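You operate a simulated robot arm through the tools that you are given. There is no shell and no other tool. Be economical: measure what you need, move in short steps, check, and stop when the job is done.

You are at the controls of a simulated two-armed robot. One attempt, no reset.

JOB
Take the cap off the bottle on the clear end of the service table and lay it down there.

Only the result counts: the job must be done as asked and must still hold three seconds after the hand-in. Knocking over, shifting, dropping, spilling or breaking anything else fails it. Lids that push on must go on centred and level and be pressed home; caps that screw on are set level and turned clockwise until they are tight.

ROBOT AND FRAMES
Two 7-joint arms with two-finger parallel grippers on one trunk, on a base that drives. Base frame: it is fixed to the floor where the robot stands at the start and does not move with it; the origin is under the middle of the robot, x ahead of it, y to its left, z up. Units: m, degrees, N and s.
The left shoulder is at the start at [0.07, 0.187, 1.215], the right one opposite. With the tool pointing down near the work surface each hand reaches from about 0.2 to 0.78 m from the robot's upright axis, wherever it stands, measured 20 degrees to its own side. Payload 3.91 kg a hand.
The TCP of each hand is the grasp point between the finger pads, 0.03 m short of the fingertips. In the tool frame z runs along the fingers and y along their closing line. The gripper opens to 0.11 m. The fingers are 0.02 m wide and 0.01 m thick; the gripper's body (0.048 by 0.112 m) begins 0.055 m behind the TCP.
Orientation is told as [roll, pitch, yaw] about the base's x, y, z axes, in that order, counted from this pose: with the fingers straight down and closing along the base's y, the tool's x points along the base's -x, its y along +y and its z along -z.

CONTROLS
- The arms move only by the tool step_arm. It takes "left_series", "right_series" or both (then of equal length, played together; a hand with none holds still); each is a list of rows, each an object of numbers (a shift or turn left out is 0, a gripper value left out holds the last): "gripper": the finger opening in m, from 0 to 0.11; "dx", "dy", "dz": the shift along the base's x, y, z in m; "rx", "ry", "rz": the turn, a rotation vector about the base's x, y, z in degrees. In form: [{"gripper": .., "dx": .., "dy": .., "dz": .., "rx": .., "ry": .., "rz": ..}, ...]. A call has 1 to 8 rows; each row shifts and turns the commanded pose from where the row before left it. A row lasts 0.2 s, in which the tool goes at most 0.05 m and 8.6 degrees; a call with a longer step from one row to the next is refused whole, and so is a gripper value outside its range. A pose out of reach is approached as far as the arm can. The call stops where the force on the tool passes 40 N (or 10 N more than at its start, if that is more) or the arm is blocked; 0.2 s more then pass. The fingers move at their own pace (about 0.072 m/s each) and stop on an object; they squeeze with about 24 N. The grip force told is the motor's: it shows also when the fingers shut on nothing. Time passes only in rows, and 0.2 s behind the last, so rows that do not move let the fingers close. It gives the time, the measured TCP pose, the force on the tool (base axes), the opening and the grip force at its end, in the units of the frame above (readings bear some noise), with the torque about the TCP (base axes, N m) and any sound that the robot's microphone picked up.
- Cameras (640 x 400 px; columns grow to the right, rows downward): "scene" is now at [0.1302, 0.0319, 1.4356]; the picture's right is [0.38, -0.92, 0.00], its down [-0.60, -0.25, -0.76] and it looks along [0.71, 0.29, -0.65] (base axes); focal length 259 px, centre (320, 200). "left" rides on the left gripper at [0.072, -0.017, -0.103] in its tool frame; the picture's right is [0.23, 0.97, 0.00], its down [-0.76, 0.18, -0.62] and it looks along [-0.61, 0.14, 0.78] (tool axes); focal length 222 px, centre (320, 200). "right" rides on the right gripper at [0.072, 0.017, -0.103] in its tool frame; the picture's right is [-0.23, 0.97, 0.00], its down [-0.76, -0.18, -0.62] and it looks along [-0.61, -0.14, 0.78] (tool axes); focal length 222 px, centre (320, 200).
- snapshot(camera): a new picture of that camera. The clock stands still meanwhile.
- slide_trunk(by): slides the trunk up (or, below 0, down) by that many m; the arms and the scene camera ride with it, the base frame stays. It gives what a move gives, with no picture.
- drive_base(legs): drives the robot by 1 to 6 legs, each [ahead, turn to the left] in m and degrees, along the robot's own axes; the way and the turn of a leg run together, so that a leg with both is an arc; at most 1.5 m and 180 degrees a leg. The arms and the cameras ride along, it lands a little off, and it stops where it bumps. It gives what a move gives.
- pan_tilt(pan, tilt): turns the head with the scene camera to pan (to the left, within 86 degrees either way) and tilt (down, from -29 to 69), counted from straight ahead of the robot. It gives what a move gives.
- point_at(camera, pixels): for up to 12 pixels [column, row] of the newest picture of that camera ("zoom" is the newest enlarged one), the place [x, y, z] in the base frame of the surface seen there, good to about 0.002 m. The clock stands still meanwhile.
- close_up(camera, box): a new picture of the part [left, top, right, bottom] of that camera's present view, enlarged. The clock stands still meanwhile.
- close_job(): hands the job in; it is judged then, once.

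Keep the steps short. Do not move on a guess: measure, check each grasp and each placing, and mend mistakes. In all there are 80 turns and 78 pictures (those below and enlarged ones count). Leave the grippers open and the arms clear of the work at the hand-in unless told otherwise, and finish with a single line.

The tools are called as name(argument=value, ...) on one line, values as JSON. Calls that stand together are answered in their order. step_arm: Moves the arms, as the interface text tells. Its arguments: {"type":"object","properties":{"left_series":{"type":"array"},"right_series":{"type":"array"}},"required":[]} The other tools are called the same way: slide_trunk (by) slides the trunk up or down; drive_base (legs) drives the base; pan_tilt (pan, tilt) turns the head that bears the scene camera; snapshot (camera) takes a picture; point_at (camera, pixels) gives the place of the surface under pixels of a picture; close_up (camera, box) takes an enlarged picture of a part of a camera's view; close_job () hands the job in.

At the start:

```text
clock: 0.0
left_ee_pos: [0.3491, 0.398, 1.2379]
left_tool_rot: [0.0, 0.0, 0.1]
left_wrist_force: [-1.0, 0.5, 1.1]
left_ft_torque: [-0.02, -0.03, 0.0]
left_opening: 0.11
left_gripper_force: 0.1
right_ee_pos: [0.4541, -0.0537, 1.2541]
right_tool_rot: [-0.1, 0.1, 0.1]
right_wrist_force: [-1.2, 0.5, -0.6]
right_ft_torque: [0.0, -0.02, 0.02]
right_opening: 0.1099
right_gripper_force: 0.1
trunk travel left (down, up): [-0.725, 0.215]
robot x, y, heading: [-0.0025, 0.001, 0.0]
head pan, tilt: [22.3, 40.3]
```

scene: 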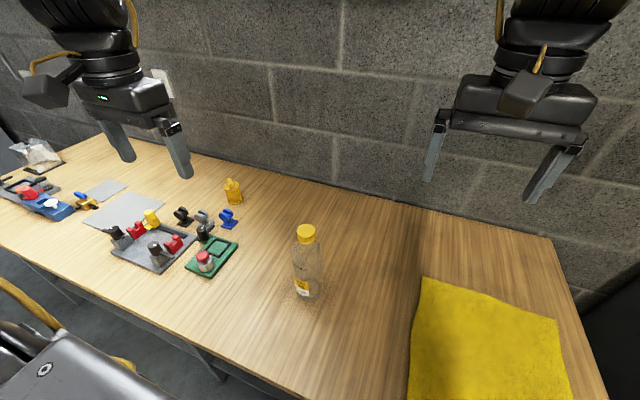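
right: 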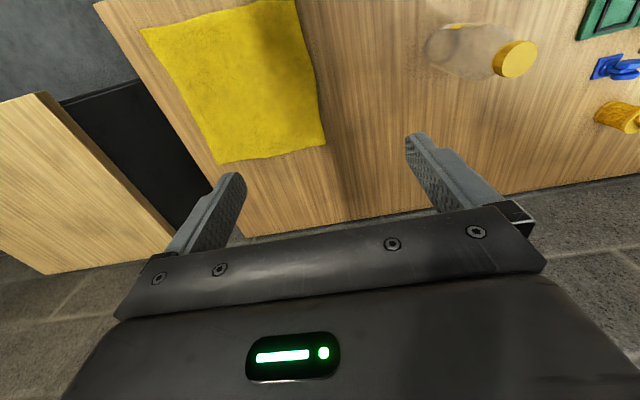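
left: 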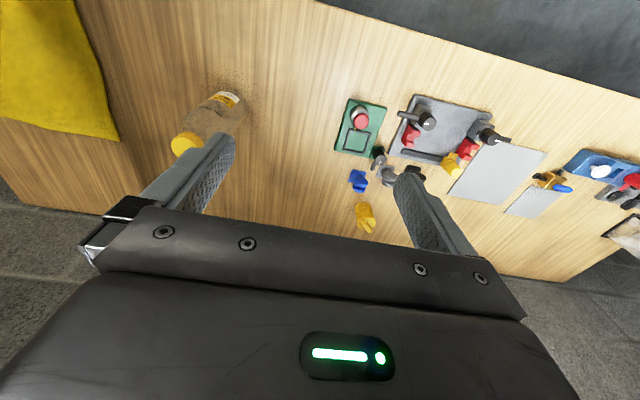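

I see the bottle with a yellow cap at about (306,234) in the scene picture. I'll enlarge it and measure it.

close_up(camera="scene", box=[256, 210, 356, 310])

point_at(camera="scene", pixels=[[306, 230], [299, 230], [313, 230], [306, 240], [308, 270], [306, 295], [330, 310], [225, 242], [418, 280], [410, 380], [233, 190]])

```text
4.00 times, centred on (306, 260) of scene
```

zoom: 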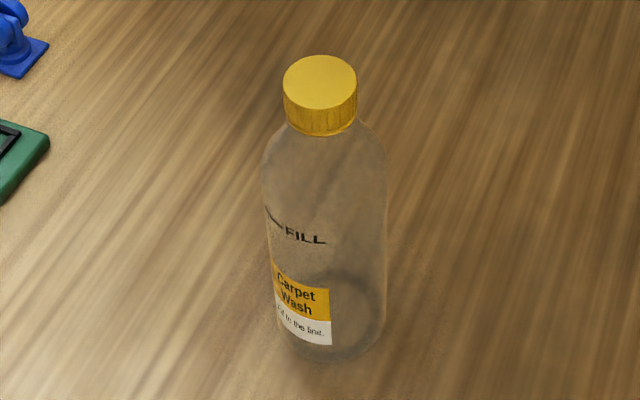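

```text
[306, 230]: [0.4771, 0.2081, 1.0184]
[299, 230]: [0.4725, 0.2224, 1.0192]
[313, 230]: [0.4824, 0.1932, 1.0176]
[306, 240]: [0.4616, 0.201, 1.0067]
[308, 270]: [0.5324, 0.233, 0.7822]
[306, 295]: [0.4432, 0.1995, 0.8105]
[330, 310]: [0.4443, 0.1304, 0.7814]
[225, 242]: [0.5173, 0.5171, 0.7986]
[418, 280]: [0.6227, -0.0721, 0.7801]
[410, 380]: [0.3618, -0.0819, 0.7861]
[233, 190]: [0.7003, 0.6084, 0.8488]
```

The cap is about 0.04 m wide with its top centre near (0.477, 0.208, 1.018). It looks like a ribbed screw cap.

Plan:
- The right hand comes in from the empty right side and holds the bottle body.
- The left hand unscrews the cap from above.

First I'll raise the trunk for elbow room.

slide_trunk(by=0.15)

step_arm(right_series=[{"rz": 8.5, "dy": -0.02, "dz": -0.03}, {"rz": 8.5, "dy": -0.02, "dz": -0.03}, {"rz": 8.5, "dy": -0.02, "dz": -0.03}, {"rz": 8.5, "dy": -0.02, "dz": -0.03}, {"rz": 8.5, "dy": -0.02, "dz": -0.03}, {"rz": 8.5, "dy": -0.02, "dz": -0.03}, {"rz": 8.5, "dz": -0.03}, {"rz": 8.5, "dz": -0.03}])

```text
clock: 1.8
left_ee_pos: [0.3489, 0.3971, 1.3881]
left_tool_rot: [0.0, 0.0, 0.2]
left_wrist_force: [0.5, -0.2, -0.3]
left_ft_torque: [0.01, 0.01, 0.0]
left_opening: 0.1099
left_gripper_force: 0.2
right_ee_pos: [0.4548, -0.0539, 1.4046]
right_tool_rot: [-0.1, 0.1, 0.2]
right_wrist_force: [-0.2, 0.1, -0.7]
right_ft_torque: [-0.02, 0.0, 0.02]
right_opening: 0.1099
right_gripper_force: 0.0
trunk travel left (down, up): [-0.875, 0.065]
robot x, y, heading: [-0.0033, -0.0056, -0.1]
head pan, tilt: [22.3, 40.3]
```

```text
clock: 3.5
left_ee_pos: [0.3501, 0.3982, 1.3875]
left_tool_rot: [0.0, 0.1, 0.1]
left_wrist_force: [0.2, -0.1, 0.3]
left_ft_torque: [0.01, 0.04, 0.0]
left_opening: 0.1098
left_gripper_force: 0.1
right_ee_pos: [0.4554, -0.1734, 1.1628]
right_tool_rot: [-0.1, 0.2, 68.3]
right_wrist_force: [-0.3, 0.2, 0.4]
right_ft_torque: [0.02, -0.01, -0.05]
right_opening: 0.11
right_gripper_force: 0.1
trunk travel left (down, up): [-0.875, 0.065]
robot x, y, heading: [-0.0006, -0.0029, -0.2]
head pan, tilt: [22.3, 40.3]
```

The yaw is right. Now I tilt the right hand towards horizontal, pointing at the bottle, while still well clear of it.

step_arm(right_series=[{"rx": 7.88, "ry": -3.19, "dx": -0.009, "dy": 0.019, "dz": -0.015}, {"rx": 7.88, "ry": -3.19, "dx": -0.009, "dy": 0.019, "dz": -0.015}, {"rx": 7.88, "ry": -3.19, "dx": -0.009, "dy": 0.019, "dz": -0.015}, {"rx": 7.88, "ry": -3.19, "dx": -0.009, "dy": 0.019, "dz": -0.015}, {"rx": 7.88, "ry": -3.19, "dx": -0.009, "dy": 0.019, "dz": -0.015}, {"rx": 7.88, "ry": -3.19, "dx": -0.009, "dy": 0.019, "dz": -0.015}, {"rx": 7.88, "ry": -3.19, "dx": -0.009, "dy": 0.019, "dz": -0.015}, {"rx": 7.88, "ry": -3.19, "dx": -0.009, "dy": 0.019, "dz": -0.015}])

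snapshot(camera="scene")

```text
clock: 5.3
left_ee_pos: [0.3475, 0.3973, 1.3886]
left_tool_rot: [0.0, -0.1, 0.2]
left_wrist_force: [-1.4, 0.7, -0.4]
left_ft_torque: [-0.01, -0.01, 0.02]
left_opening: 0.1101
left_gripper_force: 0.1
right_ee_pos: [0.383, -0.0194, 1.0468]
right_tool_rot: [-0.9, -68.0, 68.6]
right_wrist_force: [0.2, -0.4, 0.6]
right_ft_torque: [0.01, 0.03, -0.01]
right_opening: 0.11
right_gripper_force: 0.1
trunk travel left (down, up): [-0.875, 0.065]
robot x, y, heading: [0.0017, -0.0035, -0.1]
head pan, tilt: [22.3, 40.3]
```

```text
73 pictures are left
```

scene: 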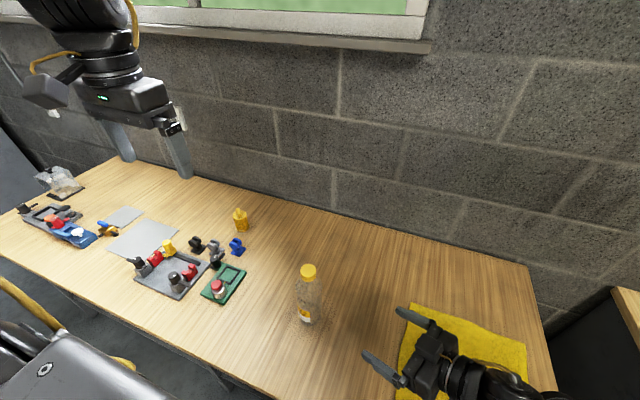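

The hand is well oriented and clear. I'll lower it to bottle mid-height and then bring it closer, stopping short.

step_arm(right_series=[{"dz": -0.035}, {"dz": -0.035}, {"dz": -0.035}, {"dz": -0.035}, {"dx": 0.012, "dy": 0.03}, {"dx": 0.012, "dy": 0.03}, {"dx": 0.012, "dy": 0.03}])

close_up(camera="scene", box=[228, 230, 428, 355])

snapshot(camera="right")

point_at(camera="scene", pixels=[[308, 269], [308, 275], [301, 269], [315, 269], [306, 316]])

```text
clock: 7.0
left_ee_pos: [0.3493, 0.3996, 1.3863]
left_tool_rot: [0.0, 0.1, 0.1]
left_wrist_force: [-0.3, 0.6, 0.2]
left_ft_torque: [-0.02, -0.02, 0.03]
left_opening: 0.11
left_gripper_force: 0.2
right_ee_pos: [0.4193, 0.0688, 0.9044]
right_tool_rot: [-0.6, -67.8, 68.5]
right_wrist_force: [-0.3, -0.3, 0.7]
right_ft_torque: [-0.03, 0.02, -0.01]
right_opening: 0.1101
right_gripper_force: 0.0
trunk travel left (down, up): [-0.875, 0.065]
robot x, y, heading: [-0.001, -0.0003, 0.3]
head pan, tilt: [22.3, 40.3]
```

```text
3.20 times, centred on (328, 292) of scene
```

zoom: 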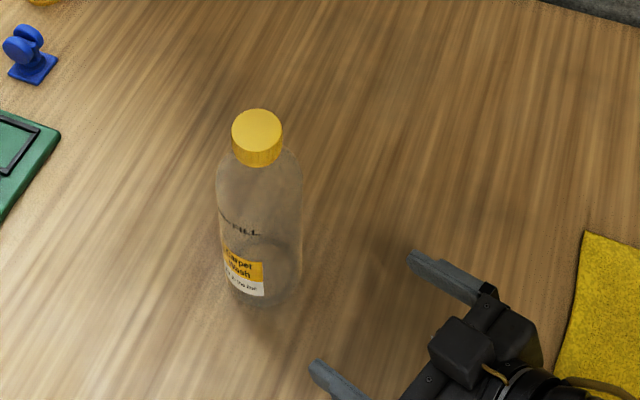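

```text
71 pictures are left
```

right: 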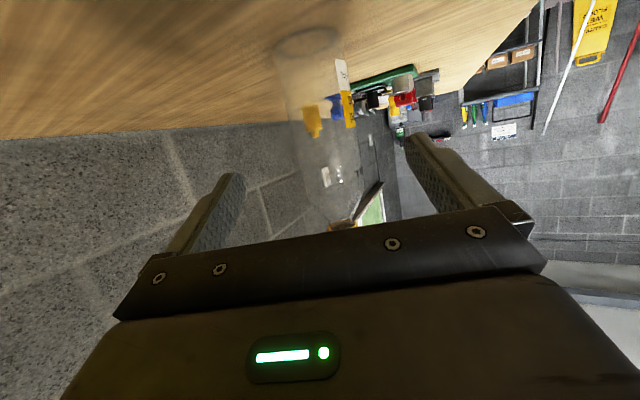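

```text
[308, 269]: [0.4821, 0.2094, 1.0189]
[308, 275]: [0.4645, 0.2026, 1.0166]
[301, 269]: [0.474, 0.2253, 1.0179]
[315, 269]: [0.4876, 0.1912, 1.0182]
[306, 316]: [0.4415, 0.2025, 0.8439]
```

The bottle axis is at about (0.478, 0.208). The hand points straight at it and the bottle sits midway between the fingers. I'll slide in around it, still open.

step_arm(right_series=[{"dx": 0.0118, "dy": 0.0276}, {"dx": 0.0118, "dy": 0.0276}, {"dx": 0.0118, "dy": 0.0276}, {"dx": 0.0118, "dy": 0.0276}, {"dx": 0.0118, "dy": 0.0276}, {}])

close_up(camera="scene", box=[228, 230, 428, 355])

snapshot(camera="right")

```text
clock: 8.3
left_ee_pos: [0.3493, 0.3978, 1.389]
left_tool_rot: [0.0, 0.0, 0.0]
left_wrist_force: [0.1, -0.3, -0.1]
left_ft_torque: [-0.02, 0.02, 0.01]
left_opening: 0.1102
left_gripper_force: 0.1
right_ee_pos: [0.4774, 0.2078, 0.9031]
right_tool_rot: [-0.7, -68.0, 68.6]
right_wrist_force: [-0.2, 0.3, 0.4]
right_ft_torque: [-0.03, 0.0, 0.0]
right_opening: 0.1101
right_gripper_force: 0.1
trunk travel left (down, up): [-0.875, 0.065]
robot x, y, heading: [0.001, 0.0021, 0.1]
head pan, tilt: [22.3, 40.3]
```

```text
3.20 times, centred on (328, 292) of scene
```

zoom: 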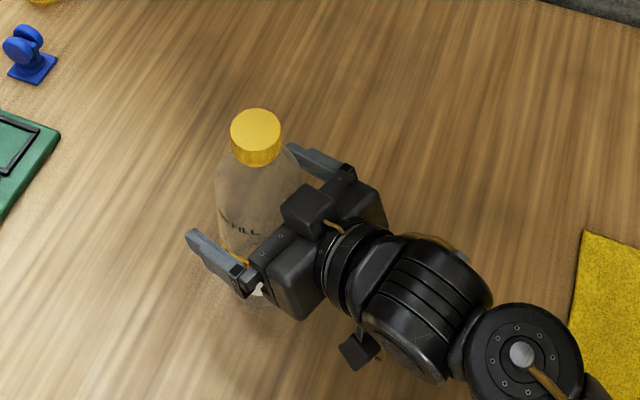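

```text
69 pictures are left
```

right: 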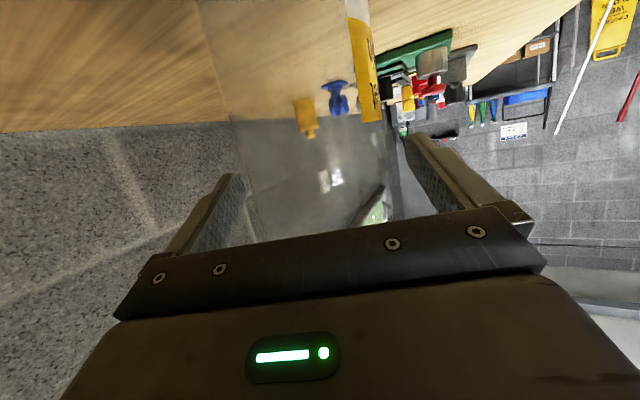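

The bottle is between the fingers without contact. I'll close partway to see the centring.

step_arm(right_series=[{"gripper": 0.085}, {}])

snapshot(camera="right")

close_up(camera="scene", box=[268, 250, 348, 300])

```text
clock: 8.9
left_ee_pos: [0.3503, 0.3971, 1.3877]
left_tool_rot: [0.1, 0.0, 0.1]
left_wrist_force: [0.1, -0.3, -0.4]
left_ft_torque: [0.01, 0.0, -0.04]
left_opening: 0.1099
left_gripper_force: 0.1
right_ee_pos: [0.4785, 0.2084, 0.9033]
right_tool_rot: [-0.7, -68.0, 68.7]
right_wrist_force: [-0.7, 0.6, 0.0]
right_ft_torque: [-0.01, -0.03, 0.0]
right_opening: 0.085
right_gripper_force: 0.0
trunk travel left (down, up): [-0.875, 0.065]
robot x, y, heading: [0.0003, -0.0038, -0.1]
head pan, tilt: [22.3, 40.3]
```

```text
68 pictures are left
```

right: 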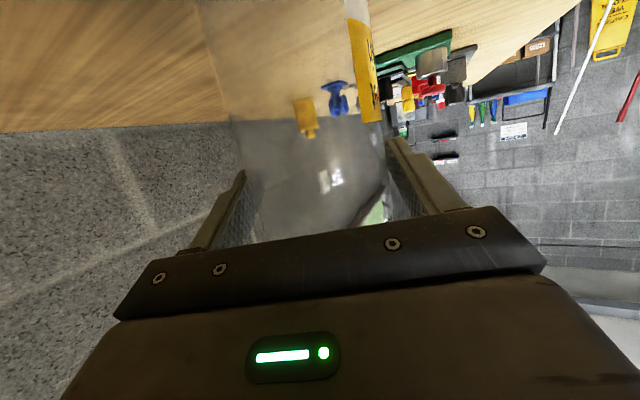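

```text
8.00 times, centred on (308, 275) of scene
```

zoom: 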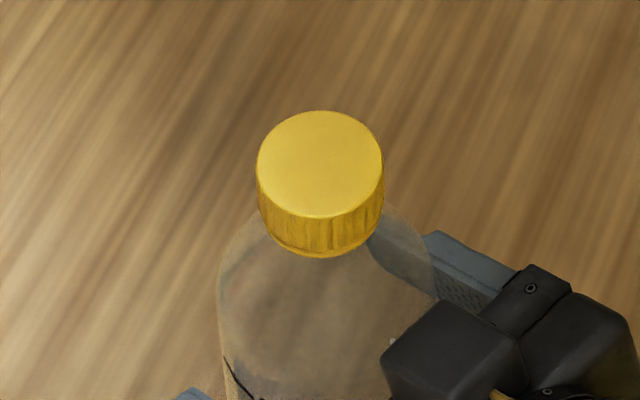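

It is well centred. Now I close on the body.

step_arm(right_series=[{"gripper": 0.075}, {"gripper": 0.06}, {"gripper": 0.06}, {"gripper": 0.0}, {}, {}])

close_up(camera="scene", box=[268, 250, 348, 300])

point_at(camera="zoom", pixels=[[320, 163], [270, 163], [370, 163], [320, 120], [320, 205], [320, 225], [320, 250]])

```text
clock: 10.3
left_ee_pos: [0.3493, 0.3977, 1.3877]
left_tool_rot: [0.0, 0.0, 0.1]
left_wrist_force: [-0.3, 0.0, -0.9]
left_ft_torque: [-0.02, 0.0, 0.04]
left_opening: 0.11
left_gripper_force: 0.2
right_ee_pos: [0.4789, 0.2074, 0.9031]
right_tool_rot: [-0.6, -67.9, 68.7]
right_wrist_force: [-0.3, 0.3, 1.9]
right_ft_torque: [0.05, 0.06, 0.0]
right_opening: 0.0751
right_gripper_force: 24.3
trunk travel left (down, up): [-0.875, 0.065]
robot x, y, heading: [-0.0019, -0.0005, 0.2]
head pan, tilt: [22.3, 40.3]
```

```text
8.00 times, centred on (308, 275) of scene
```

zoom: 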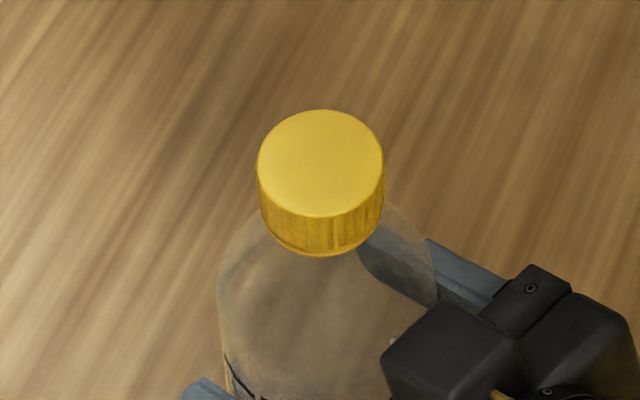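

```text
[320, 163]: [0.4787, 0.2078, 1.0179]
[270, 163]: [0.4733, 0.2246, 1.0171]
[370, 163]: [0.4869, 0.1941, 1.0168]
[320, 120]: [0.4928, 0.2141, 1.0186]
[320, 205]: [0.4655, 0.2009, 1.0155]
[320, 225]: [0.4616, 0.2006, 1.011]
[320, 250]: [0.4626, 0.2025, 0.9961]
```

The bottle is gripped (0.075 m, 24 N) and hasn't moved. Its cap centre is (0.479, 0.208) and the cap spans about z 0.993 to 1.018. Now the left hand moves above the cap, pre-turned clockwise so it has room to unscrew.

step_arm(left_series=[{"gripper": 0.07, "dx": 0.01622, "dy": -0.0237, "dz": -0.0297, "rz": -8}, {"dx": 0.01622, "dy": -0.0237, "dz": -0.0297, "rz": -8}, {"dx": 0.01622, "dy": -0.0237, "dz": -0.0297, "rz": -8}, {"dx": 0.01622, "dy": -0.0237, "dz": -0.0297, "rz": -8}, {"dx": 0.01622, "dy": -0.0237, "dz": -0.0297, "rz": -8}, {"dx": 0.01622, "dy": -0.0237, "dz": -0.0297, "rz": -8}, {"dx": 0.01622, "dy": -0.0237, "dz": -0.0297, "rz": -8}, {"dx": 0.01622, "dy": -0.0237, "dz": -0.0297, "rz": -8}])

snapshot(camera="scene")

snapshot(camera="left")

```text
clock: 12.2
left_ee_pos: [0.4707, 0.2335, 1.1585]
left_tool_rot: [-0.1, -0.2, -63.9]
left_wrist_force: [0.0, 0.5, -0.6]
left_ft_torque: [0.0, 0.05, 0.02]
left_opening: 0.0698
left_gripper_force: 0.1
left hand out of reach, approached as far as the arm can: row 8
right_ee_pos: [0.4772, 0.208, 0.9039]
right_tool_rot: [-0.6, -67.8, 68.7]
right_wrist_force: [0.2, 0.4, 2.0]
right_ft_torque: [0.07, -0.06, -0.05]
right_opening: 0.0751
right_gripper_force: 23.9
trunk travel left (down, up): [-0.875, 0.065]
robot x, y, heading: [-0.0022, -0.0017, -0.0]
head pan, tilt: [22.3, 40.3]
```

```text
65 pictures are left
```

scene: 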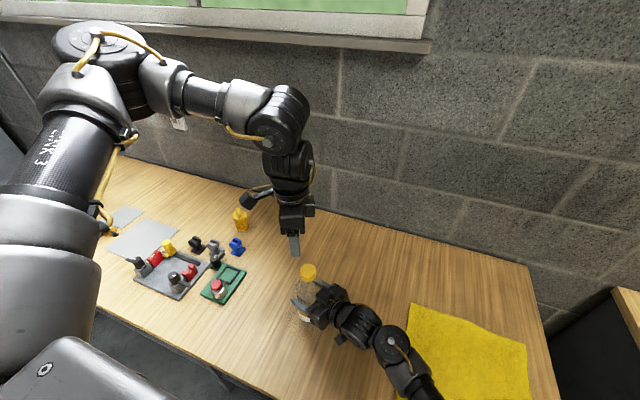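

```text
64 pictures are left
```

left: 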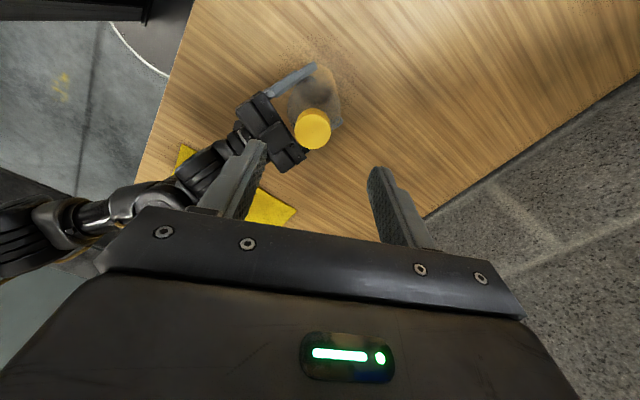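

The arm meets its reach limit near a yaw of -64. I'll turn back to about -45 while shifting over the cap axis.

step_arm(left_series=[{"rz": 7, "dx": 0.003, "dy": -0.008}, {"rz": 6, "dx": 0.003, "dy": -0.009}, {"rz": 6, "dx": 0.0023, "dy": -0.0085}, {}])

```text
clock: 13.2
left_ee_pos: [0.4679, 0.2288, 1.1668]
left_tool_rot: [-0.1, -0.1, -44.9]
left_wrist_force: [0.9, 0.4, 0.1]
left_ft_torque: [0.0, -0.04, 0.01]
left_opening: 0.0701
left_gripper_force: 0.1
left hand out of reach, approached as far as the arm can: row 1, 2, 3
right_ee_pos: [0.4775, 0.2069, 0.9042]
right_tool_rot: [-0.5, -67.9, 68.6]
right_wrist_force: [-0.9, 0.5, 1.7]
right_ft_torque: [0.04, 0.13, 0.0]
right_opening: 0.0749
right_gripper_force: 24.1
trunk travel left (down, up): [-0.875, 0.065]
robot x, y, heading: [0.0022, -0.0022, 0.1]
head pan, tilt: [22.3, 40.3]
```

Still limited, so the arm configuration at this yaw is the likely cause. I'll turn back towards 0 yaw without shifting and see where it settles.

step_arm(left_series=[{"rz": 8}, {"rz": 8}, {"rz": 8}, {"rz": 8}, {"rz": 8}, {}])

```text
clock: 14.6
left_ee_pos: [0.4677, 0.2297, 1.1649]
left_tool_rot: [-0.2, 0.0, -4.8]
left_wrist_force: [0.7, -0.7, 0.6]
left_ft_torque: [-0.02, -0.01, 0.0]
left_opening: 0.07
left_gripper_force: 0.0
right_ee_pos: [0.4781, 0.2074, 0.9032]
right_tool_rot: [-0.6, -68.0, 68.6]
right_wrist_force: [-0.6, -0.1, 0.4]
right_ft_torque: [0.05, 0.13, 0.02]
right_opening: 0.0749
right_gripper_force: 24.3
trunk travel left (down, up): [-0.875, 0.065]
robot x, y, heading: [0.0009, -0.0016, -0.0]
head pan, tilt: [22.3, 40.3]
```

The commanded pose settled here. I'll test small shifts towards the cap axis at this yaw, still well above it.

step_arm(left_series=[{"dx": 0.0056, "dy": -0.011}, {"dx": 0.0056, "dy": -0.0107}, {}])

```text
clock: 15.3
left_ee_pos: [0.4675, 0.2291, 1.1659]
left_tool_rot: [0.0, 0.0, -4.9]
left_wrist_force: [0.6, 0.1, -0.1]
left_ft_torque: [0.03, 0.0, -0.04]
left_opening: 0.0699
left_gripper_force: 0.0
left hand out of reach, approached as far as the arm can: row 1, 2
right_ee_pos: [0.4782, 0.207, 0.904]
right_tool_rot: [-0.6, -67.9, 68.6]
right_wrist_force: [-1.0, 0.5, 2.2]
right_ft_torque: [0.07, 0.14, 0.01]
right_opening: 0.0749
right_gripper_force: 23.8
trunk travel left (down, up): [-0.875, 0.065]
robot x, y, heading: [0.0002, -0.0005, -0.1]
head pan, tilt: [22.3, 40.3]
```

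I'll probe each direction separately to see which one is blocked.

step_arm(left_series=[{"dz": -0.03}, {}])

step_arm(left_series=[{"dx": 0.012}, {}])

step_arm(left_series=[{"dy": -0.02}, {}])

```text
clock: 15.9
left_ee_pos: [0.4653, 0.2381, 1.1377]
left_tool_rot: [-0.1, -0.1, -4.9]
left_wrist_force: [0.0, 0.5, -0.2]
left_ft_torque: [0.02, -0.01, 0.0]
left_opening: 0.0698
left_gripper_force: 0.0
left hand out of reach, approached as far as the arm can: row 1
right_ee_pos: [0.4774, 0.2073, 0.9029]
right_tool_rot: [-0.5, -67.8, 68.7]
right_wrist_force: [0.0, 1.2, 0.3]
right_ft_torque: [0.09, 0.0, 0.01]
right_opening: 0.0752
right_gripper_force: 23.6
trunk travel left (down, up): [-0.875, 0.065]
robot x, y, heading: [0.0026, 0.0005, 0.2]
head pan, tilt: [22.3, 40.3]
```

```text
clock: 16.6
left_ee_pos: [0.4747, 0.24, 1.1405]
left_tool_rot: [-0.1, -0.1, -4.9]
left_wrist_force: [-0.5, 0.2, 0.7]
left_ft_torque: [0.01, 0.0, 0.04]
left_opening: 0.0699
left_gripper_force: 0.0
left hand out of reach, approached as far as the arm can: row 1
right_ee_pos: [0.4777, 0.207, 0.9032]
right_tool_rot: [-0.5, -67.9, 68.6]
right_wrist_force: [0.0, 0.0, 1.2]
right_ft_torque: [0.0, 0.0, 0.01]
right_opening: 0.075
right_gripper_force: 24.0
trunk travel left (down, up): [-0.875, 0.065]
robot x, y, heading: [0.0009, -0.0016, -0.2]
head pan, tilt: [22.3, 40.3]
```

```text
clock: 17.1
left_ee_pos: [0.4691, 0.2351, 1.1469]
left_tool_rot: [-0.2, 0.1, -4.8]
left_wrist_force: [0.2, 0.1, 0.7]
left_ft_torque: [-0.02, -0.02, -0.01]
left_opening: 0.0698
left_gripper_force: 0.0
left hand out of reach, approached as far as the arm can: row 1
right_ee_pos: [0.477, 0.2069, 0.9038]
right_tool_rot: [-0.6, -67.8, 68.4]
right_wrist_force: [-0.9, -0.4, 1.5]
right_ft_torque: [0.01, 0.1, 0.04]
right_opening: 0.0749
right_gripper_force: 24.1
trunk travel left (down, up): [-0.875, 0.065]
robot x, y, heading: [-0.0008, 0.0022, 0.1]
head pan, tilt: [22.3, 40.3]
```

The left arm hits a joint limit that keeps it from moving inward. It may depend on the path, so I'll retract to the start pose and come in another way: inward first while high, then down.

step_arm(left_series=[{"dx": -0.015, "dy": 0.0206, "dz": 0.03}, {"dx": -0.015, "dy": 0.0206, "dz": 0.03}, {"dx": -0.015, "dy": 0.0206, "dz": 0.03}, {"dx": -0.015, "dy": 0.0206, "dz": 0.03}, {"dx": -0.015, "dy": 0.0206, "dz": 0.03}, {"dx": -0.015, "dy": 0.0206, "dz": 0.03}, {"dx": -0.015, "dy": 0.0206, "dz": 0.03}, {"dx": -0.015, "dy": 0.0206, "dz": 0.03}])

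step_arm(left_series=[{"dx": 0.016, "dy": -0.024}, {"dx": 0.016, "dy": -0.024}, {"dx": 0.016, "dy": -0.024}, {"dx": 0.016, "dy": -0.024}, {"dx": 0.016, "dy": -0.024}, {"dx": 0.016, "dy": -0.024}, {"dx": 0.016, "dy": -0.024}, {"dx": 0.016, "dy": -0.024}])

snapshot(camera="scene")

```text
clock: 18.9
left_ee_pos: [0.3451, 0.4019, 1.3895]
left_tool_rot: [0.0, 0.0, -5.0]
left_wrist_force: [-0.2, -0.2, -0.4]
left_ft_torque: [-0.02, -0.02, 0.0]
left_opening: 0.0702
left_gripper_force: 0.1
right_ee_pos: [0.4754, 0.2063, 0.904]
right_tool_rot: [-0.8, -67.7, 68.7]
right_wrist_force: [-0.4, 0.0, 0.0]
right_ft_torque: [0.01, 0.08, 0.02]
right_opening: 0.0749
right_gripper_force: 23.6
trunk travel left (down, up): [-0.875, 0.065]
robot x, y, heading: [0.0008, 0.0005, 0.1]
head pan, tilt: [22.3, 40.3]
```

```text
clock: 20.8
left_ee_pos: [0.444, 0.2453, 1.3661]
left_tool_rot: [-0.2, 0.0, -5.0]
left_wrist_force: [1.0, -0.1, -0.2]
left_ft_torque: [0.01, 0.03, 0.03]
left_opening: 0.07
left_gripper_force: 0.2
left hand out of reach, approached as far as the arm can: row 7, 8
right_ee_pos: [0.4782, 0.208, 0.9042]
right_tool_rot: [-0.6, -67.9, 68.5]
right_wrist_force: [-0.7, 0.1, 2.6]
right_ft_torque: [0.11, 0.2, 0.03]
right_opening: 0.0749
right_gripper_force: 23.8
trunk travel left (down, up): [-0.875, 0.065]
robot x, y, heading: [-0.0007, -0.0034, 0.0]
head pan, tilt: [22.3, 40.3]
```

```text
63 pictures are left
```

scene: 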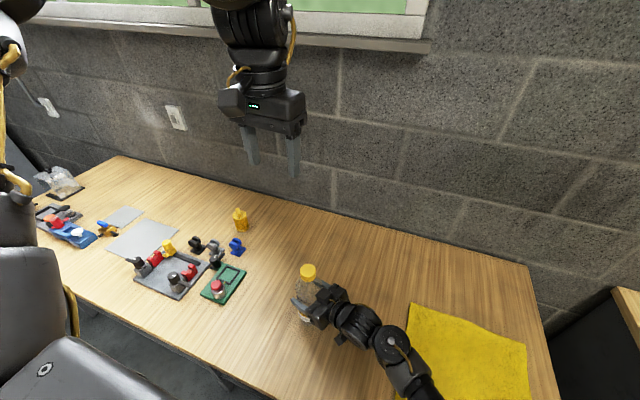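

The limit shows up at about 26–29° azimuth, and the bottle is at 23.5°, so turning the base right would fix it. I'll let go of the bottle, back the right hand straight out, then turn. First I open gently.

step_arm(right_series=[{"gripper": 0.11}, {"gripper": 0.11}, {}, {}])

step_arm(right_series=[{"dx": -0.0118, "dy": -0.0276}, {"dx": -0.0118, "dy": -0.0276}, {"dx": -0.0118, "dy": -0.0276}, {"dx": -0.0118, "dy": -0.0276}, {"dx": -0.0118, "dy": -0.0276}, {"dx": -0.0118, "dy": -0.0276}])

drive_base(legs=[[0, -14]])

pan_tilt(pan=34, tilt=45)

snapshot(camera="scene")

```text
clock: 21.8
left_ee_pos: [0.4436, 0.2461, 1.3665]
left_tool_rot: [-0.1, -0.1, -4.9]
left_wrist_force: [-0.7, -0.2, 0.6]
left_ft_torque: [-0.03, 0.01, -0.04]
left_opening: 0.0702
left_gripper_force: 0.1
right_ee_pos: [0.4775, 0.2056, 0.9034]
right_tool_rot: [-0.6, -67.9, 68.6]
right_wrist_force: [0.4, -0.7, -1.0]
right_ft_torque: [-0.01, 0.04, -0.04]
right_opening: 0.11
right_gripper_force: 0.1
trunk travel left (down, up): [-0.875, 0.065]
robot x, y, heading: [0.0015, -0.0007, 0.1]
head pan, tilt: [22.3, 40.3]
```

```text
clock: 23.1
left_ee_pos: [0.443, 0.2454, 1.367]
left_tool_rot: [-0.1, -0.1, -4.9]
left_wrist_force: [-0.1, -0.4, 0.0]
left_ft_torque: [0.0, 0.03, -0.03]
left_opening: 0.0701
left_gripper_force: 0.0
right_ee_pos: [0.4075, 0.0408, 0.9049]
right_tool_rot: [-0.8, -67.9, 68.6]
right_wrist_force: [0.0, 0.3, 0.6]
right_ft_torque: [-0.04, 0.02, 0.03]
right_opening: 0.11
right_gripper_force: 0.1
trunk travel left (down, up): [-0.875, 0.065]
robot x, y, heading: [0.0003, -0.0019, -0.0]
head pan, tilt: [22.3, 40.3]
```

```text
clock: 24.4
left_ee_pos: [0.4895, 0.1341, 1.366]
left_tool_rot: [-0.1, -0.1, -18.6]
left_wrist_force: [-1.0, -0.8, -1.2]
left_ft_torque: [0.0, 0.03, -0.03]
left_opening: 0.0701
left_gripper_force: 0.0
right_ee_pos: [0.4065, -0.0553, 0.905]
right_tool_rot: [-0.6, -67.9, 54.9]
right_wrist_force: [0.1, 0.6, 0.4]
right_ft_torque: [0.03, -0.02, 0.02]
right_opening: 0.1103
right_gripper_force: 0.1
trunk travel left (down, up): [-0.875, 0.065]
robot x, y, heading: [0.0001, -0.0032, -13.8]
head pan, tilt: [22.3, 40.3]
```

```text
clock: 25.1
left_ee_pos: [0.4897, 0.1333, 1.3663]
left_tool_rot: [-0.2, -0.2, -18.5]
left_wrist_force: [-0.6, 0.6, 0.0]
left_ft_torque: [-0.02, -0.01, 0.02]
left_opening: 0.0703
left_gripper_force: 0.0
right_ee_pos: [0.4059, -0.0555, 0.9061]
right_tool_rot: [-0.7, -67.9, 54.9]
right_wrist_force: [0.8, 0.0, 0.9]
right_ft_torque: [0.0, 0.02, -0.04]
right_opening: 0.1098
right_gripper_force: 0.0
trunk travel left (down, up): [-0.875, 0.065]
robot x, y, heading: [-0.001, -0.0007, -13.7]
head pan, tilt: [34.0, 45.0]
```

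```text
62 pictures are left
```

scene: 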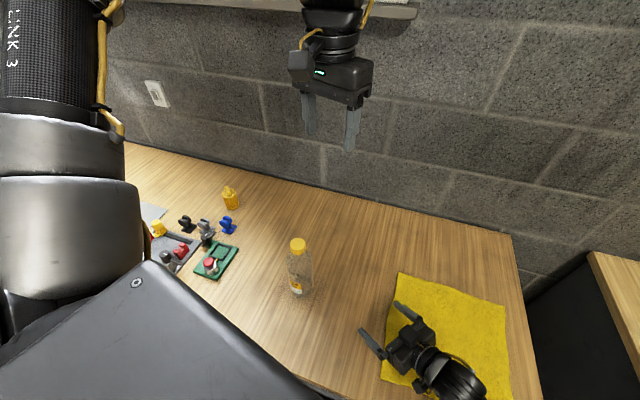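

The turn worked and the bottle is upright. Before gripping again I test that the left hand can reach above the cap, staying high.

step_arm(left_series=[{"dx": -0.002, "dy": 0.0187, "dz": -0.04}, {"dx": -0.003, "dy": 0.0187, "dz": -0.04}, {"dx": -0.003, "dy": 0.0187, "dz": -0.04}, {"dx": -0.003, "dy": 0.0187, "dz": -0.04}, {"dz": -0.04}, {"dz": -0.04}, {}])

point_at(camera="scene", pixels=[[298, 241], [298, 244], [298, 250], [293, 243], [303, 243]])

```text
clock: 26.7
left_ee_pos: [0.4798, 0.2088, 1.1264]
left_tool_rot: [-0.3, -0.2, -18.7]
left_wrist_force: [1.1, 0.7, -0.2]
left_ft_torque: [-0.04, 0.01, 0.02]
left_opening: 0.0701
left_gripper_force: 0.0
right_ee_pos: [0.4059, -0.0555, 0.9053]
right_tool_rot: [-0.8, -68.0, 55.0]
right_wrist_force: [-0.5, 1.0, -0.2]
right_ft_torque: [0.01, 0.0, -0.04]
right_opening: 0.1102
right_gripper_force: 0.1
trunk travel left (down, up): [-0.875, 0.065]
robot x, y, heading: [0.003, 0.0004, -13.6]
head pan, tilt: [34.0, 45.0]
```

```text
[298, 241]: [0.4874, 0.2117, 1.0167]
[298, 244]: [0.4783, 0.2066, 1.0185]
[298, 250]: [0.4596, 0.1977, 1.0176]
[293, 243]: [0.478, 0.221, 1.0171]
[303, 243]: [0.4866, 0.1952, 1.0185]
```

It reaches. The cap is still centred at about (0.479, 0.208). Now I check how far the left wrist turns clockwise.

step_arm(left_series=[{"rz": -8.5}, {"rz": -8.5}, {"rz": -8.5}, {"rz": -8.5}, {"rz": -8.5}, {"rz": -8.5}, {"rz": -8.5}, {"rz": -8.5}])

step_arm(left_series=[{"rz": -8.5}, {"rz": -8.5}, {"rz": -8.5}, {"rz": -8.5}, {"rz": -8.5}, {"rz": -8.5}, {"rz": -8.5}, {"rz": -8.5}])

```text
clock: 28.5
left_ee_pos: [0.4784, 0.2084, 1.1274]
left_tool_rot: [-0.2, -0.1, -86.7]
left_wrist_force: [-0.2, -0.8, -0.4]
left_ft_torque: [0.02, -0.03, 0.01]
left_opening: 0.0699
left_gripper_force: 0.2
right_ee_pos: [0.4057, -0.0557, 0.9042]
right_tool_rot: [-0.6, -67.8, 54.8]
right_wrist_force: [0.3, -1.0, -0.3]
right_ft_torque: [0.0, -0.03, 0.03]
right_opening: 0.1101
right_gripper_force: 0.0
trunk travel left (down, up): [-0.875, 0.065]
robot x, y, heading: [0.002, 0.0024, -13.4]
head pan, tilt: [34.0, 45.0]
```

```text
clock: 30.3
left_ee_pos: [0.4788, 0.2086, 1.1272]
left_tool_rot: [-0.2, -0.1, -154.8]
left_wrist_force: [-0.6, -0.5, 1.0]
left_ft_torque: [0.02, 0.01, -0.01]
left_opening: 0.0701
left_gripper_force: 0.1
right_ee_pos: [0.4067, -0.0559, 0.9047]
right_tool_rot: [-0.6, -67.9, 54.8]
right_wrist_force: [0.2, -0.1, -0.8]
right_ft_torque: [0.0, 0.03, -0.02]
right_opening: 0.1099
right_gripper_force: 0.0
trunk travel left (down, up): [-0.875, 0.065]
robot x, y, heading: [-0.0045, 0.0015, -13.9]
head pan, tilt: [34.0, 45.0]
```

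There's plenty of wrist range (down to -155), so the left hand waits there. The right hand now restores its yaw and returns to the pre-grasp point.

step_arm(right_series=[{"rz": 6.9, "dx": 0.0045, "dy": 0.031}, {"rz": 6.8, "dx": 0.0045, "dy": 0.031}, {"dx": 0.0045, "dy": 0.031}, {"dx": 0.0045, "dy": 0.031}, {}])

step_arm(right_series=[{"dx": 0.011, "dy": 0.0278}, {"dx": 0.011, "dy": 0.0278}, {"dx": 0.011, "dy": 0.0278}, {"dx": 0.011, "dy": 0.0278}, {"dx": 0.011, "dy": 0.0278}, {}])

snapshot(camera="right")

snapshot(camera="scene")

```text
clock: 31.5
left_ee_pos: [0.4788, 0.2079, 1.1268]
left_tool_rot: [-0.2, -0.1, -154.7]
left_wrist_force: [-0.1, 0.1, 0.9]
left_ft_torque: [0.01, 0.02, 0.01]
left_opening: 0.0699
left_gripper_force: 0.1
right_ee_pos: [0.4241, 0.0695, 0.9052]
right_tool_rot: [-0.6, -67.9, 68.5]
right_wrist_force: [-0.1, 0.8, -0.6]
right_ft_torque: [0.01, -0.02, -0.03]
right_opening: 0.1101
right_gripper_force: 0.1
trunk travel left (down, up): [-0.875, 0.065]
robot x, y, heading: [-0.0027, -0.0017, -13.8]
head pan, tilt: [34.0, 45.0]
```

```text
clock: 32.9
left_ee_pos: [0.4774, 0.2105, 1.1269]
left_tool_rot: [-0.2, -0.1, -154.7]
left_wrist_force: [0.5, -0.3, -1.0]
left_ft_torque: [-0.02, -0.01, 0.0]
left_opening: 0.07
left_gripper_force: 0.0
right_ee_pos: [0.4913, 0.1144, 0.8358]
right_tool_rot: [-3.3, -60.5, 67.4]
right_wrist_force: [-0.6, 0.8, -1.3]
right_ft_torque: [0.0, -0.04, 0.0]
right_opening: 0.11
right_gripper_force: 0.0
trunk travel left (down, up): [-0.875, 0.065]
robot x, y, heading: [-0.0002, 0.001, -13.6]
head pan, tilt: [34.0, 45.0]
stopped in row 6 (right hand): the arm was blocked; the commanded pose is now the measured one
```

```text
61 pictures are left
```

right: 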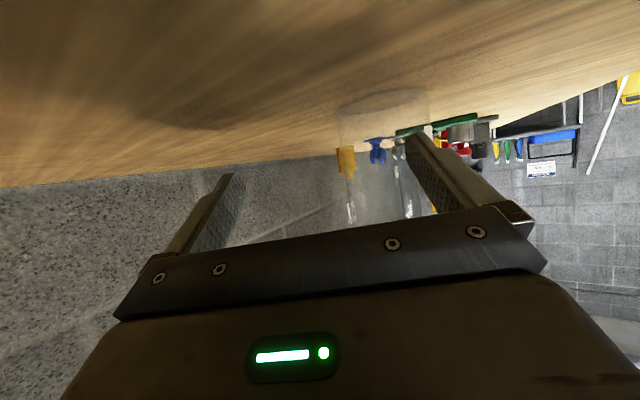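

```text
60 pictures are left
```

scene: 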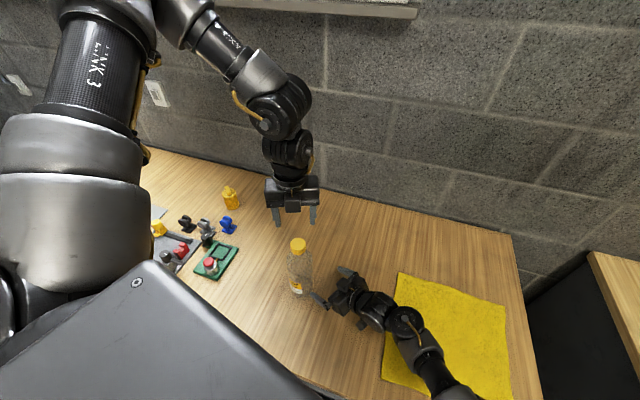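

The right arm ran into a limit and sagged short of the bottle. The bottle cap is still at pixel (298, 244), so nothing moved. I'll back the right hand off carefully, straight along its approach.

step_arm(right_series=[{"dx": -0.008, "dy": -0.02, "dz": 0.005}, {"dx": -0.011, "dy": -0.026, "dz": 0.01}, {"dx": -0.011, "dy": -0.027, "dz": 0.015}, {"dx": -0.011, "dy": -0.027, "dz": 0.02}, {}])

snapshot(camera="scene")

point_at(camera="scene", pixels=[[298, 241], [298, 244], [298, 250], [293, 243], [303, 243]])

```text
clock: 34.1
left_ee_pos: [0.4785, 0.2085, 1.1262]
left_tool_rot: [-0.1, -0.2, -154.8]
left_wrist_force: [0.0, 0.9, 0.4]
left_ft_torque: [0.03, 0.05, 0.01]
left_opening: 0.0701
left_gripper_force: 0.1
right_ee_pos: [0.45, 0.0175, 0.8865]
right_tool_rot: [-3.0, -60.6, 67.3]
right_wrist_force: [-0.5, 0.9, -0.9]
right_ft_torque: [0.02, -0.01, 0.01]
right_opening: 0.11
right_gripper_force: 0.0
trunk travel left (down, up): [-0.875, 0.065]
robot x, y, heading: [-0.0006, 0.0006, -13.5]
head pan, tilt: [34.0, 45.0]
```

```text
59 pictures are left
```

scene: 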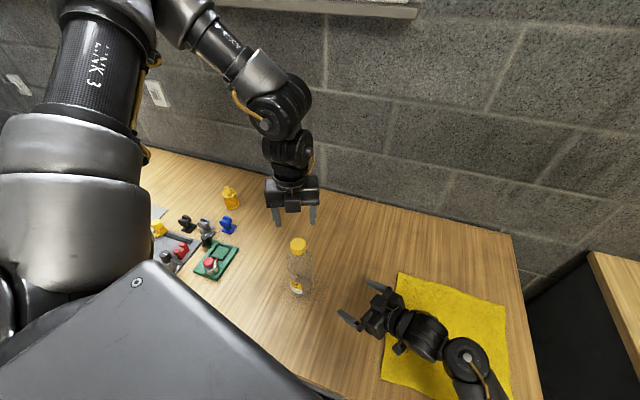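

```text
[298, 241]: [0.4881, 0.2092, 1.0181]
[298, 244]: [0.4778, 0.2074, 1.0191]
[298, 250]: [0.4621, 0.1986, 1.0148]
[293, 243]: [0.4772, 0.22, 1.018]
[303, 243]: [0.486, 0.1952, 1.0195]
```

The bottle is unmoved. I'll turn the base partly back (about 6° left), as a middle heading should suit both arms, and then test the left hand there.

drive_base(legs=[[0, 6]])

```text
clock: 35.0
left_ee_pos: [0.4562, 0.254, 1.1268]
left_tool_rot: [-0.2, 0.0, -148.7]
left_wrist_force: [-0.1, -0.6, 0.9]
left_ft_torque: [-0.01, 0.0, 0.01]
left_opening: 0.0701
left_gripper_force: 0.0
right_ee_pos: [0.4461, 0.061, 0.8865]
right_tool_rot: [-3.0, -60.7, 73.2]
right_wrist_force: [-0.1, 0.0, 0.5]
right_ft_torque: [0.03, 0.02, 0.0]
right_opening: 0.11
right_gripper_force: 0.1
trunk travel left (down, up): [-0.875, 0.065]
robot x, y, heading: [-0.0029, -0.0015, -7.9]
head pan, tilt: [34.0, 45.0]
```

Now the left hand goes back over the cap axis, then down to a TCP height of 1.055, so the tips stay just above the cap.

step_arm(left_series=[{"dx": 0.0112, "dy": -0.023}, {"dx": 0.0112, "dy": -0.023}, {"dz": -0.024}, {"dz": -0.024}, {"dz": -0.024}, {}])

```text
clock: 36.4
left_ee_pos: [0.4762, 0.2172, 1.0593]
left_tool_rot: [-0.1, -0.2, -148.7]
left_wrist_force: [-1.2, 0.4, -0.4]
left_ft_torque: [0.03, -0.01, 0.05]
left_opening: 0.0699
left_gripper_force: 0.0
left hand out of reach, approached as far as the arm can: row 5
right_ee_pos: [0.4459, 0.0638, 0.8873]
right_tool_rot: [-3.2, -60.6, 73.2]
right_wrist_force: [-0.5, -0.1, -0.2]
right_ft_torque: [-0.05, 0.03, -0.01]
right_opening: 0.1099
right_gripper_force: 0.1
trunk travel left (down, up): [-0.875, 0.065]
robot x, y, heading: [0.0029, 0.0009, -7.5]
head pan, tilt: [34.0, 45.0]
```

The left hand is just at its limit here, so I need slightly more turn or a lower trunk. Before choosing, I'll look at the right arm to understand what blocked it.

pan_tilt(pan=-5, tilt=62)

snapshot(camera="scene")

```text
clock: 37.5
left_ee_pos: [0.4756, 0.2161, 1.0599]
left_tool_rot: [-0.1, -0.2, -148.7]
left_wrist_force: [0.4, -0.7, 0.5]
left_ft_torque: [0.03, 0.01, 0.02]
left_opening: 0.07
left_gripper_force: 0.1
right_ee_pos: [0.4464, 0.0629, 0.8865]
right_tool_rot: [-3.1, -60.6, 73.1]
right_wrist_force: [-0.5, 0.4, 0.3]
right_ft_torque: [0.02, 0.01, -0.03]
right_opening: 0.1101
right_gripper_force: 0.0
trunk travel left (down, up): [-0.875, 0.065]
robot x, y, heading: [-0.0007, 0.001, -7.6]
head pan, tilt: [-5.0, 62.0]
```

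```text
58 pictures are left
```

scene: 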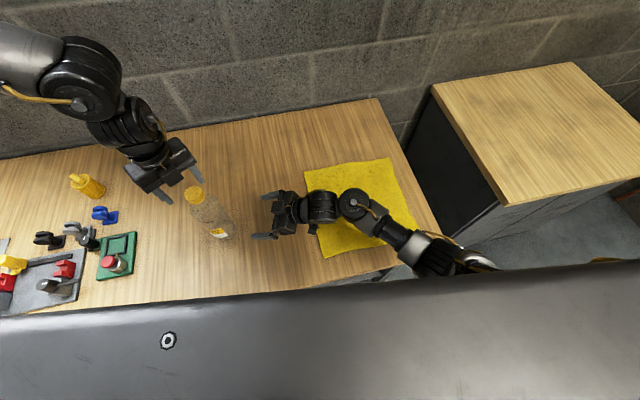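

point_at(camera="scene", pixels=[[320, 205], [355, 203], [395, 237], [425, 255], [470, 262], [620, 262], [300, 290], [250, 295], [195, 192]])

```text
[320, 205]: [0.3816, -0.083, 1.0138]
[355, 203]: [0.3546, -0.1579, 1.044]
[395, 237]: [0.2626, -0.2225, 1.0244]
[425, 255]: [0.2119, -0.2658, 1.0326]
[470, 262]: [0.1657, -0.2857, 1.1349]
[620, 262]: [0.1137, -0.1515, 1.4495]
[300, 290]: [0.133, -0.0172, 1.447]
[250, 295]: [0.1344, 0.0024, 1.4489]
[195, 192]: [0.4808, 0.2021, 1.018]
```

The right elbow is strongly folded and the left arm is limited inward, so I'll swap the roles:
- The left hand grips the body from the left-front.
- The right hand, which reaches across well, unscrews from above.

First, both hands go up and clear, and the right hand turns back to vertical.

step_arm(left_series=[{"dz": 0.04}, {"dz": 0.04}, {"dz": 0.04}, {"dz": 0.04}, {"dx": -0.018, "dy": 0.03, "rz": 8}, {"dx": -0.018, "dy": 0.03, "rz": 8}, {"dx": -0.018, "dy": 0.03, "rz": 8}, {"dx": -0.018, "dy": 0.03, "rz": 8}], right_series=[{"dx": -0.007, "dy": -0.02}, {"dx": -0.007, "dy": -0.02, "dz": 0.02}, {"dy": -0.02, "dz": 0.04, "rx": -8.0, "ry": 2.45}, {"dz": 0.04, "rx": -8.0, "ry": 2.45}, {"dz": 0.04, "rx": -8.0, "ry": 2.45}, {"dz": 0.04, "rx": -8.0, "ry": 2.45}, {"dz": 0.04, "rx": -8.0, "ry": 2.45}, {"dz": 0.04, "rx": -8.0, "ry": 2.45}])

```text
clock: 39.3
left_ee_pos: [0.404, 0.3399, 1.2207]
left_tool_rot: [0.0, -0.3, -116.5]
left_wrist_force: [-0.2, 0.8, 0.1]
left_ft_torque: [-0.04, 0.0, 0.0]
left_opening: 0.0699
left_gripper_force: 0.0
right_ee_pos: [0.4287, 0.0059, 1.1477]
right_tool_rot: [-3.1, -10.1, 73.1]
right_wrist_force: [0.5, 0.1, -0.5]
right_ft_torque: [-0.07, -0.03, 0.0]
right_opening: 0.1098
right_gripper_force: 0.0
trunk travel left (down, up): [-0.875, 0.065]
robot x, y, heading: [0.0031, -0.0029, -8.0]
head pan, tilt: [-5.0, 62.0]
```

I turn the base left about 12° so the bottle lies nearly ahead for the right arm.

drive_base(legs=[[0, 12]])

step_arm(right_series=[{"rx": -4.85, "ry": 1.93}, {"rx": -4.85, "ry": 1.93}, {}, {}, {}, {}, {}], left_series=[{"rz": 8.5, "gripper": 0.11}, {"rz": 8.5}, {"rz": 8.5}, {"rz": 8.5}, {"rz": 8.5}, {"rz": 8.5}, {"rz": 8.5}])

pan_tilt(pan=18, tilt=45)

snapshot(camera="scene")

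```text
clock: 40.4
left_ee_pos: [0.3281, 0.4113, 1.2199]
left_tool_rot: [-0.1, -0.2, -104.8]
left_wrist_force: [-0.7, -0.3, 0.5]
left_ft_torque: [0.01, 0.0, -0.01]
left_opening: 0.0702
left_gripper_force: 0.1
right_ee_pos: [0.4206, 0.0903, 1.1457]
right_tool_rot: [-2.9, -10.4, 84.9]
right_wrist_force: [-0.4, -0.4, 0.1]
right_ft_torque: [-0.01, -0.01, 0.05]
right_opening: 0.1098
right_gripper_force: 0.2
trunk travel left (down, up): [-0.875, 0.065]
robot x, y, heading: [-0.0053, -0.0018, 4.3]
head pan, tilt: [-5.0, 62.0]
```

```text
clock: 42.0
left_ee_pos: [0.3291, 0.4115, 1.2205]
left_tool_rot: [-0.2, -0.1, -45.2]
left_wrist_force: [0.2, 1.0, -0.3]
left_ft_torque: [-0.01, 0.0, -0.01]
left_opening: 0.11
left_gripper_force: 0.1
right_ee_pos: [0.4211, 0.0888, 1.1458]
right_tool_rot: [0.0, -0.3, 84.6]
right_wrist_force: [0.4, 0.9, -0.2]
right_ft_torque: [0.0, -0.01, 0.0]
right_opening: 0.1097
right_gripper_force: 0.0
trunk travel left (down, up): [-0.875, 0.065]
robot x, y, heading: [-0.0008, -0.002, 3.9]
head pan, tilt: [-5.0, 62.0]
```

```text
clock: 42.9
left_ee_pos: [0.3291, 0.4121, 1.2215]
left_tool_rot: [-0.2, -0.2, -45.5]
left_wrist_force: [0.1, -0.1, 0.2]
left_ft_torque: [0.01, 0.04, 0.01]
left_opening: 0.1102
left_gripper_force: 0.0
right_ee_pos: [0.4215, 0.0918, 1.1463]
right_tool_rot: [0.1, -0.5, 84.6]
right_wrist_force: [-0.1, -0.6, 0.8]
right_ft_torque: [-0.02, -0.04, -0.02]
right_opening: 0.1101
right_gripper_force: 0.0
trunk travel left (down, up): [-0.875, 0.065]
robot x, y, heading: [0.0018, 0.0038, 4.1]
head pan, tilt: [18.0, 45.0]
```

```text
57 pictures are left
```

scene: 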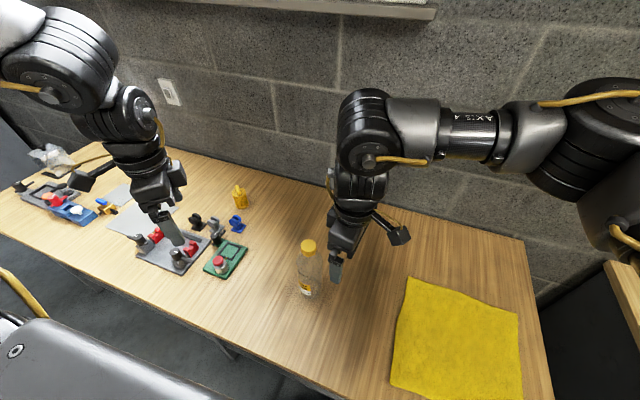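

Now I test whether the right hand can reach over the cap, first at height and then down to 1.06.

step_arm(right_series=[{"gripper": 0.07, "dx": 0.0144, "dy": 0.0293}, {"dx": 0.0144, "dy": 0.0293}, {"dx": 0.0144, "dy": 0.0293}, {"dx": 0.0144, "dy": 0.0293}, {"dz": -0.028}, {"dz": -0.028}, {"dz": -0.028}, {}])

```text
clock: 44.7
left_ee_pos: [0.329, 0.4121, 1.222]
left_tool_rot: [-0.3, -0.1, -45.4]
left_wrist_force: [0.8, 0.1, -0.3]
left_ft_torque: [-0.01, -0.02, -0.02]
left_opening: 0.1098
left_gripper_force: 0.1
right_ee_pos: [0.4665, 0.172, 1.0597]
right_tool_rot: [0.0, -0.3, 84.6]
right_wrist_force: [-0.2, -0.6, -0.2]
right_ft_torque: [0.0, 0.01, 0.01]
right_opening: 0.07
right_gripper_force: 0.1
right hand out of reach, approached as far as the arm can: row 4, 7
trunk travel left (down, up): [-0.875, 0.065]
robot x, y, heading: [-0.0017, -0.0015, 4.2]
head pan, tilt: [18.0, 45.0]
```

The right hand falls about 0.04 m short, so it needs about 10° more base turn to the left. I'll lift it first, then turn.

step_arm(right_series=[{"dz": 0.04}, {"dz": 0.04}])

drive_base(legs=[[0, 12]])

```text
clock: 45.3
left_ee_pos: [0.3277, 0.4124, 1.22]
left_tool_rot: [-0.2, -0.3, -45.4]
left_wrist_force: [0.1, -0.1, 0.0]
left_ft_torque: [0.02, -0.02, -0.03]
left_opening: 0.1096
left_gripper_force: 0.1
right_ee_pos: [0.4672, 0.1717, 1.1432]
right_tool_rot: [-0.1, -0.4, 84.7]
right_wrist_force: [0.1, 0.1, -0.1]
right_ft_torque: [0.03, -0.06, 0.01]
right_opening: 0.0698
right_gripper_force: 0.0
trunk travel left (down, up): [-0.875, 0.065]
robot x, y, heading: [-0.0004, 0.0001, 4.0]
head pan, tilt: [18.0, 45.0]
```

```text
clock: 46.5
left_ee_pos: [0.2367, 0.4709, 1.2203]
left_tool_rot: [-0.2, -0.1, -33.4]
left_wrist_force: [0.2, 0.3, -0.3]
left_ft_torque: [0.0, 0.03, 0.0]
left_opening: 0.11
left_gripper_force: 0.0
right_ee_pos: [0.4226, 0.265, 1.1414]
right_tool_rot: [0.0, -0.4, 96.5]
right_wrist_force: [0.5, 0.2, -0.1]
right_ft_torque: [0.02, -0.02, -0.04]
right_opening: 0.07
right_gripper_force: 0.1
trunk travel left (down, up): [-0.875, 0.065]
robot x, y, heading: [0.0016, -0.003, 16.2]
head pan, tilt: [18.0, 45.0]
```

Now right hand back over the cap axis and down to 1.057.

step_arm(right_series=[{"dx": 0.0188, "dy": -0.019}, {"dx": 0.0188, "dy": -0.019}, {"dx": 0.0188, "dy": -0.019}, {"dz": -0.028}, {"dz": -0.028}, {"dz": -0.028}, {}])

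step_arm(right_series=[{"rz": -8.5}, {"rz": -8.5}, {"rz": -8.5}, {"rz": -8.5}, {"rz": -8.5}, {"rz": -8.5}, {"rz": -8.5}, {"rz": -8.5}])

```text
clock: 48.1
left_ee_pos: [0.2358, 0.473, 1.2199]
left_tool_rot: [-0.2, -0.2, -33.4]
left_wrist_force: [1.3, -0.4, -0.5]
left_ft_torque: [-0.02, -0.04, 0.01]
left_opening: 0.1099
left_gripper_force: 0.1
right_ee_pos: [0.4805, 0.2088, 1.058]
right_tool_rot: [-0.1, -0.4, 96.6]
right_wrist_force: [-0.5, -0.1, -0.2]
right_ft_torque: [-0.03, -0.01, 0.02]
right_opening: 0.0701
right_gripper_force: 0.1
trunk travel left (down, up): [-0.875, 0.065]
robot x, y, heading: [0.0015, -0.003, 15.9]
head pan, tilt: [18.0, 45.0]
```

```text
clock: 49.9
left_ee_pos: [0.2359, 0.4719, 1.2211]
left_tool_rot: [-0.3, -0.1, -33.4]
left_wrist_force: [0.3, -0.1, -0.2]
left_ft_torque: [0.01, -0.02, 0.0]
left_opening: 0.1099
left_gripper_force: 0.1
right_ee_pos: [0.479, 0.2083, 1.0589]
right_tool_rot: [-0.1, -0.4, 28.5]
right_wrist_force: [0.9, -0.6, 0.5]
right_ft_torque: [0.02, 0.0, 0.03]
right_opening: 0.0699
right_gripper_force: 0.0
trunk travel left (down, up): [-0.875, 0.065]
robot x, y, heading: [-0.0026, 0.0005, 16.1]
head pan, tilt: [18.0, 45.0]
```

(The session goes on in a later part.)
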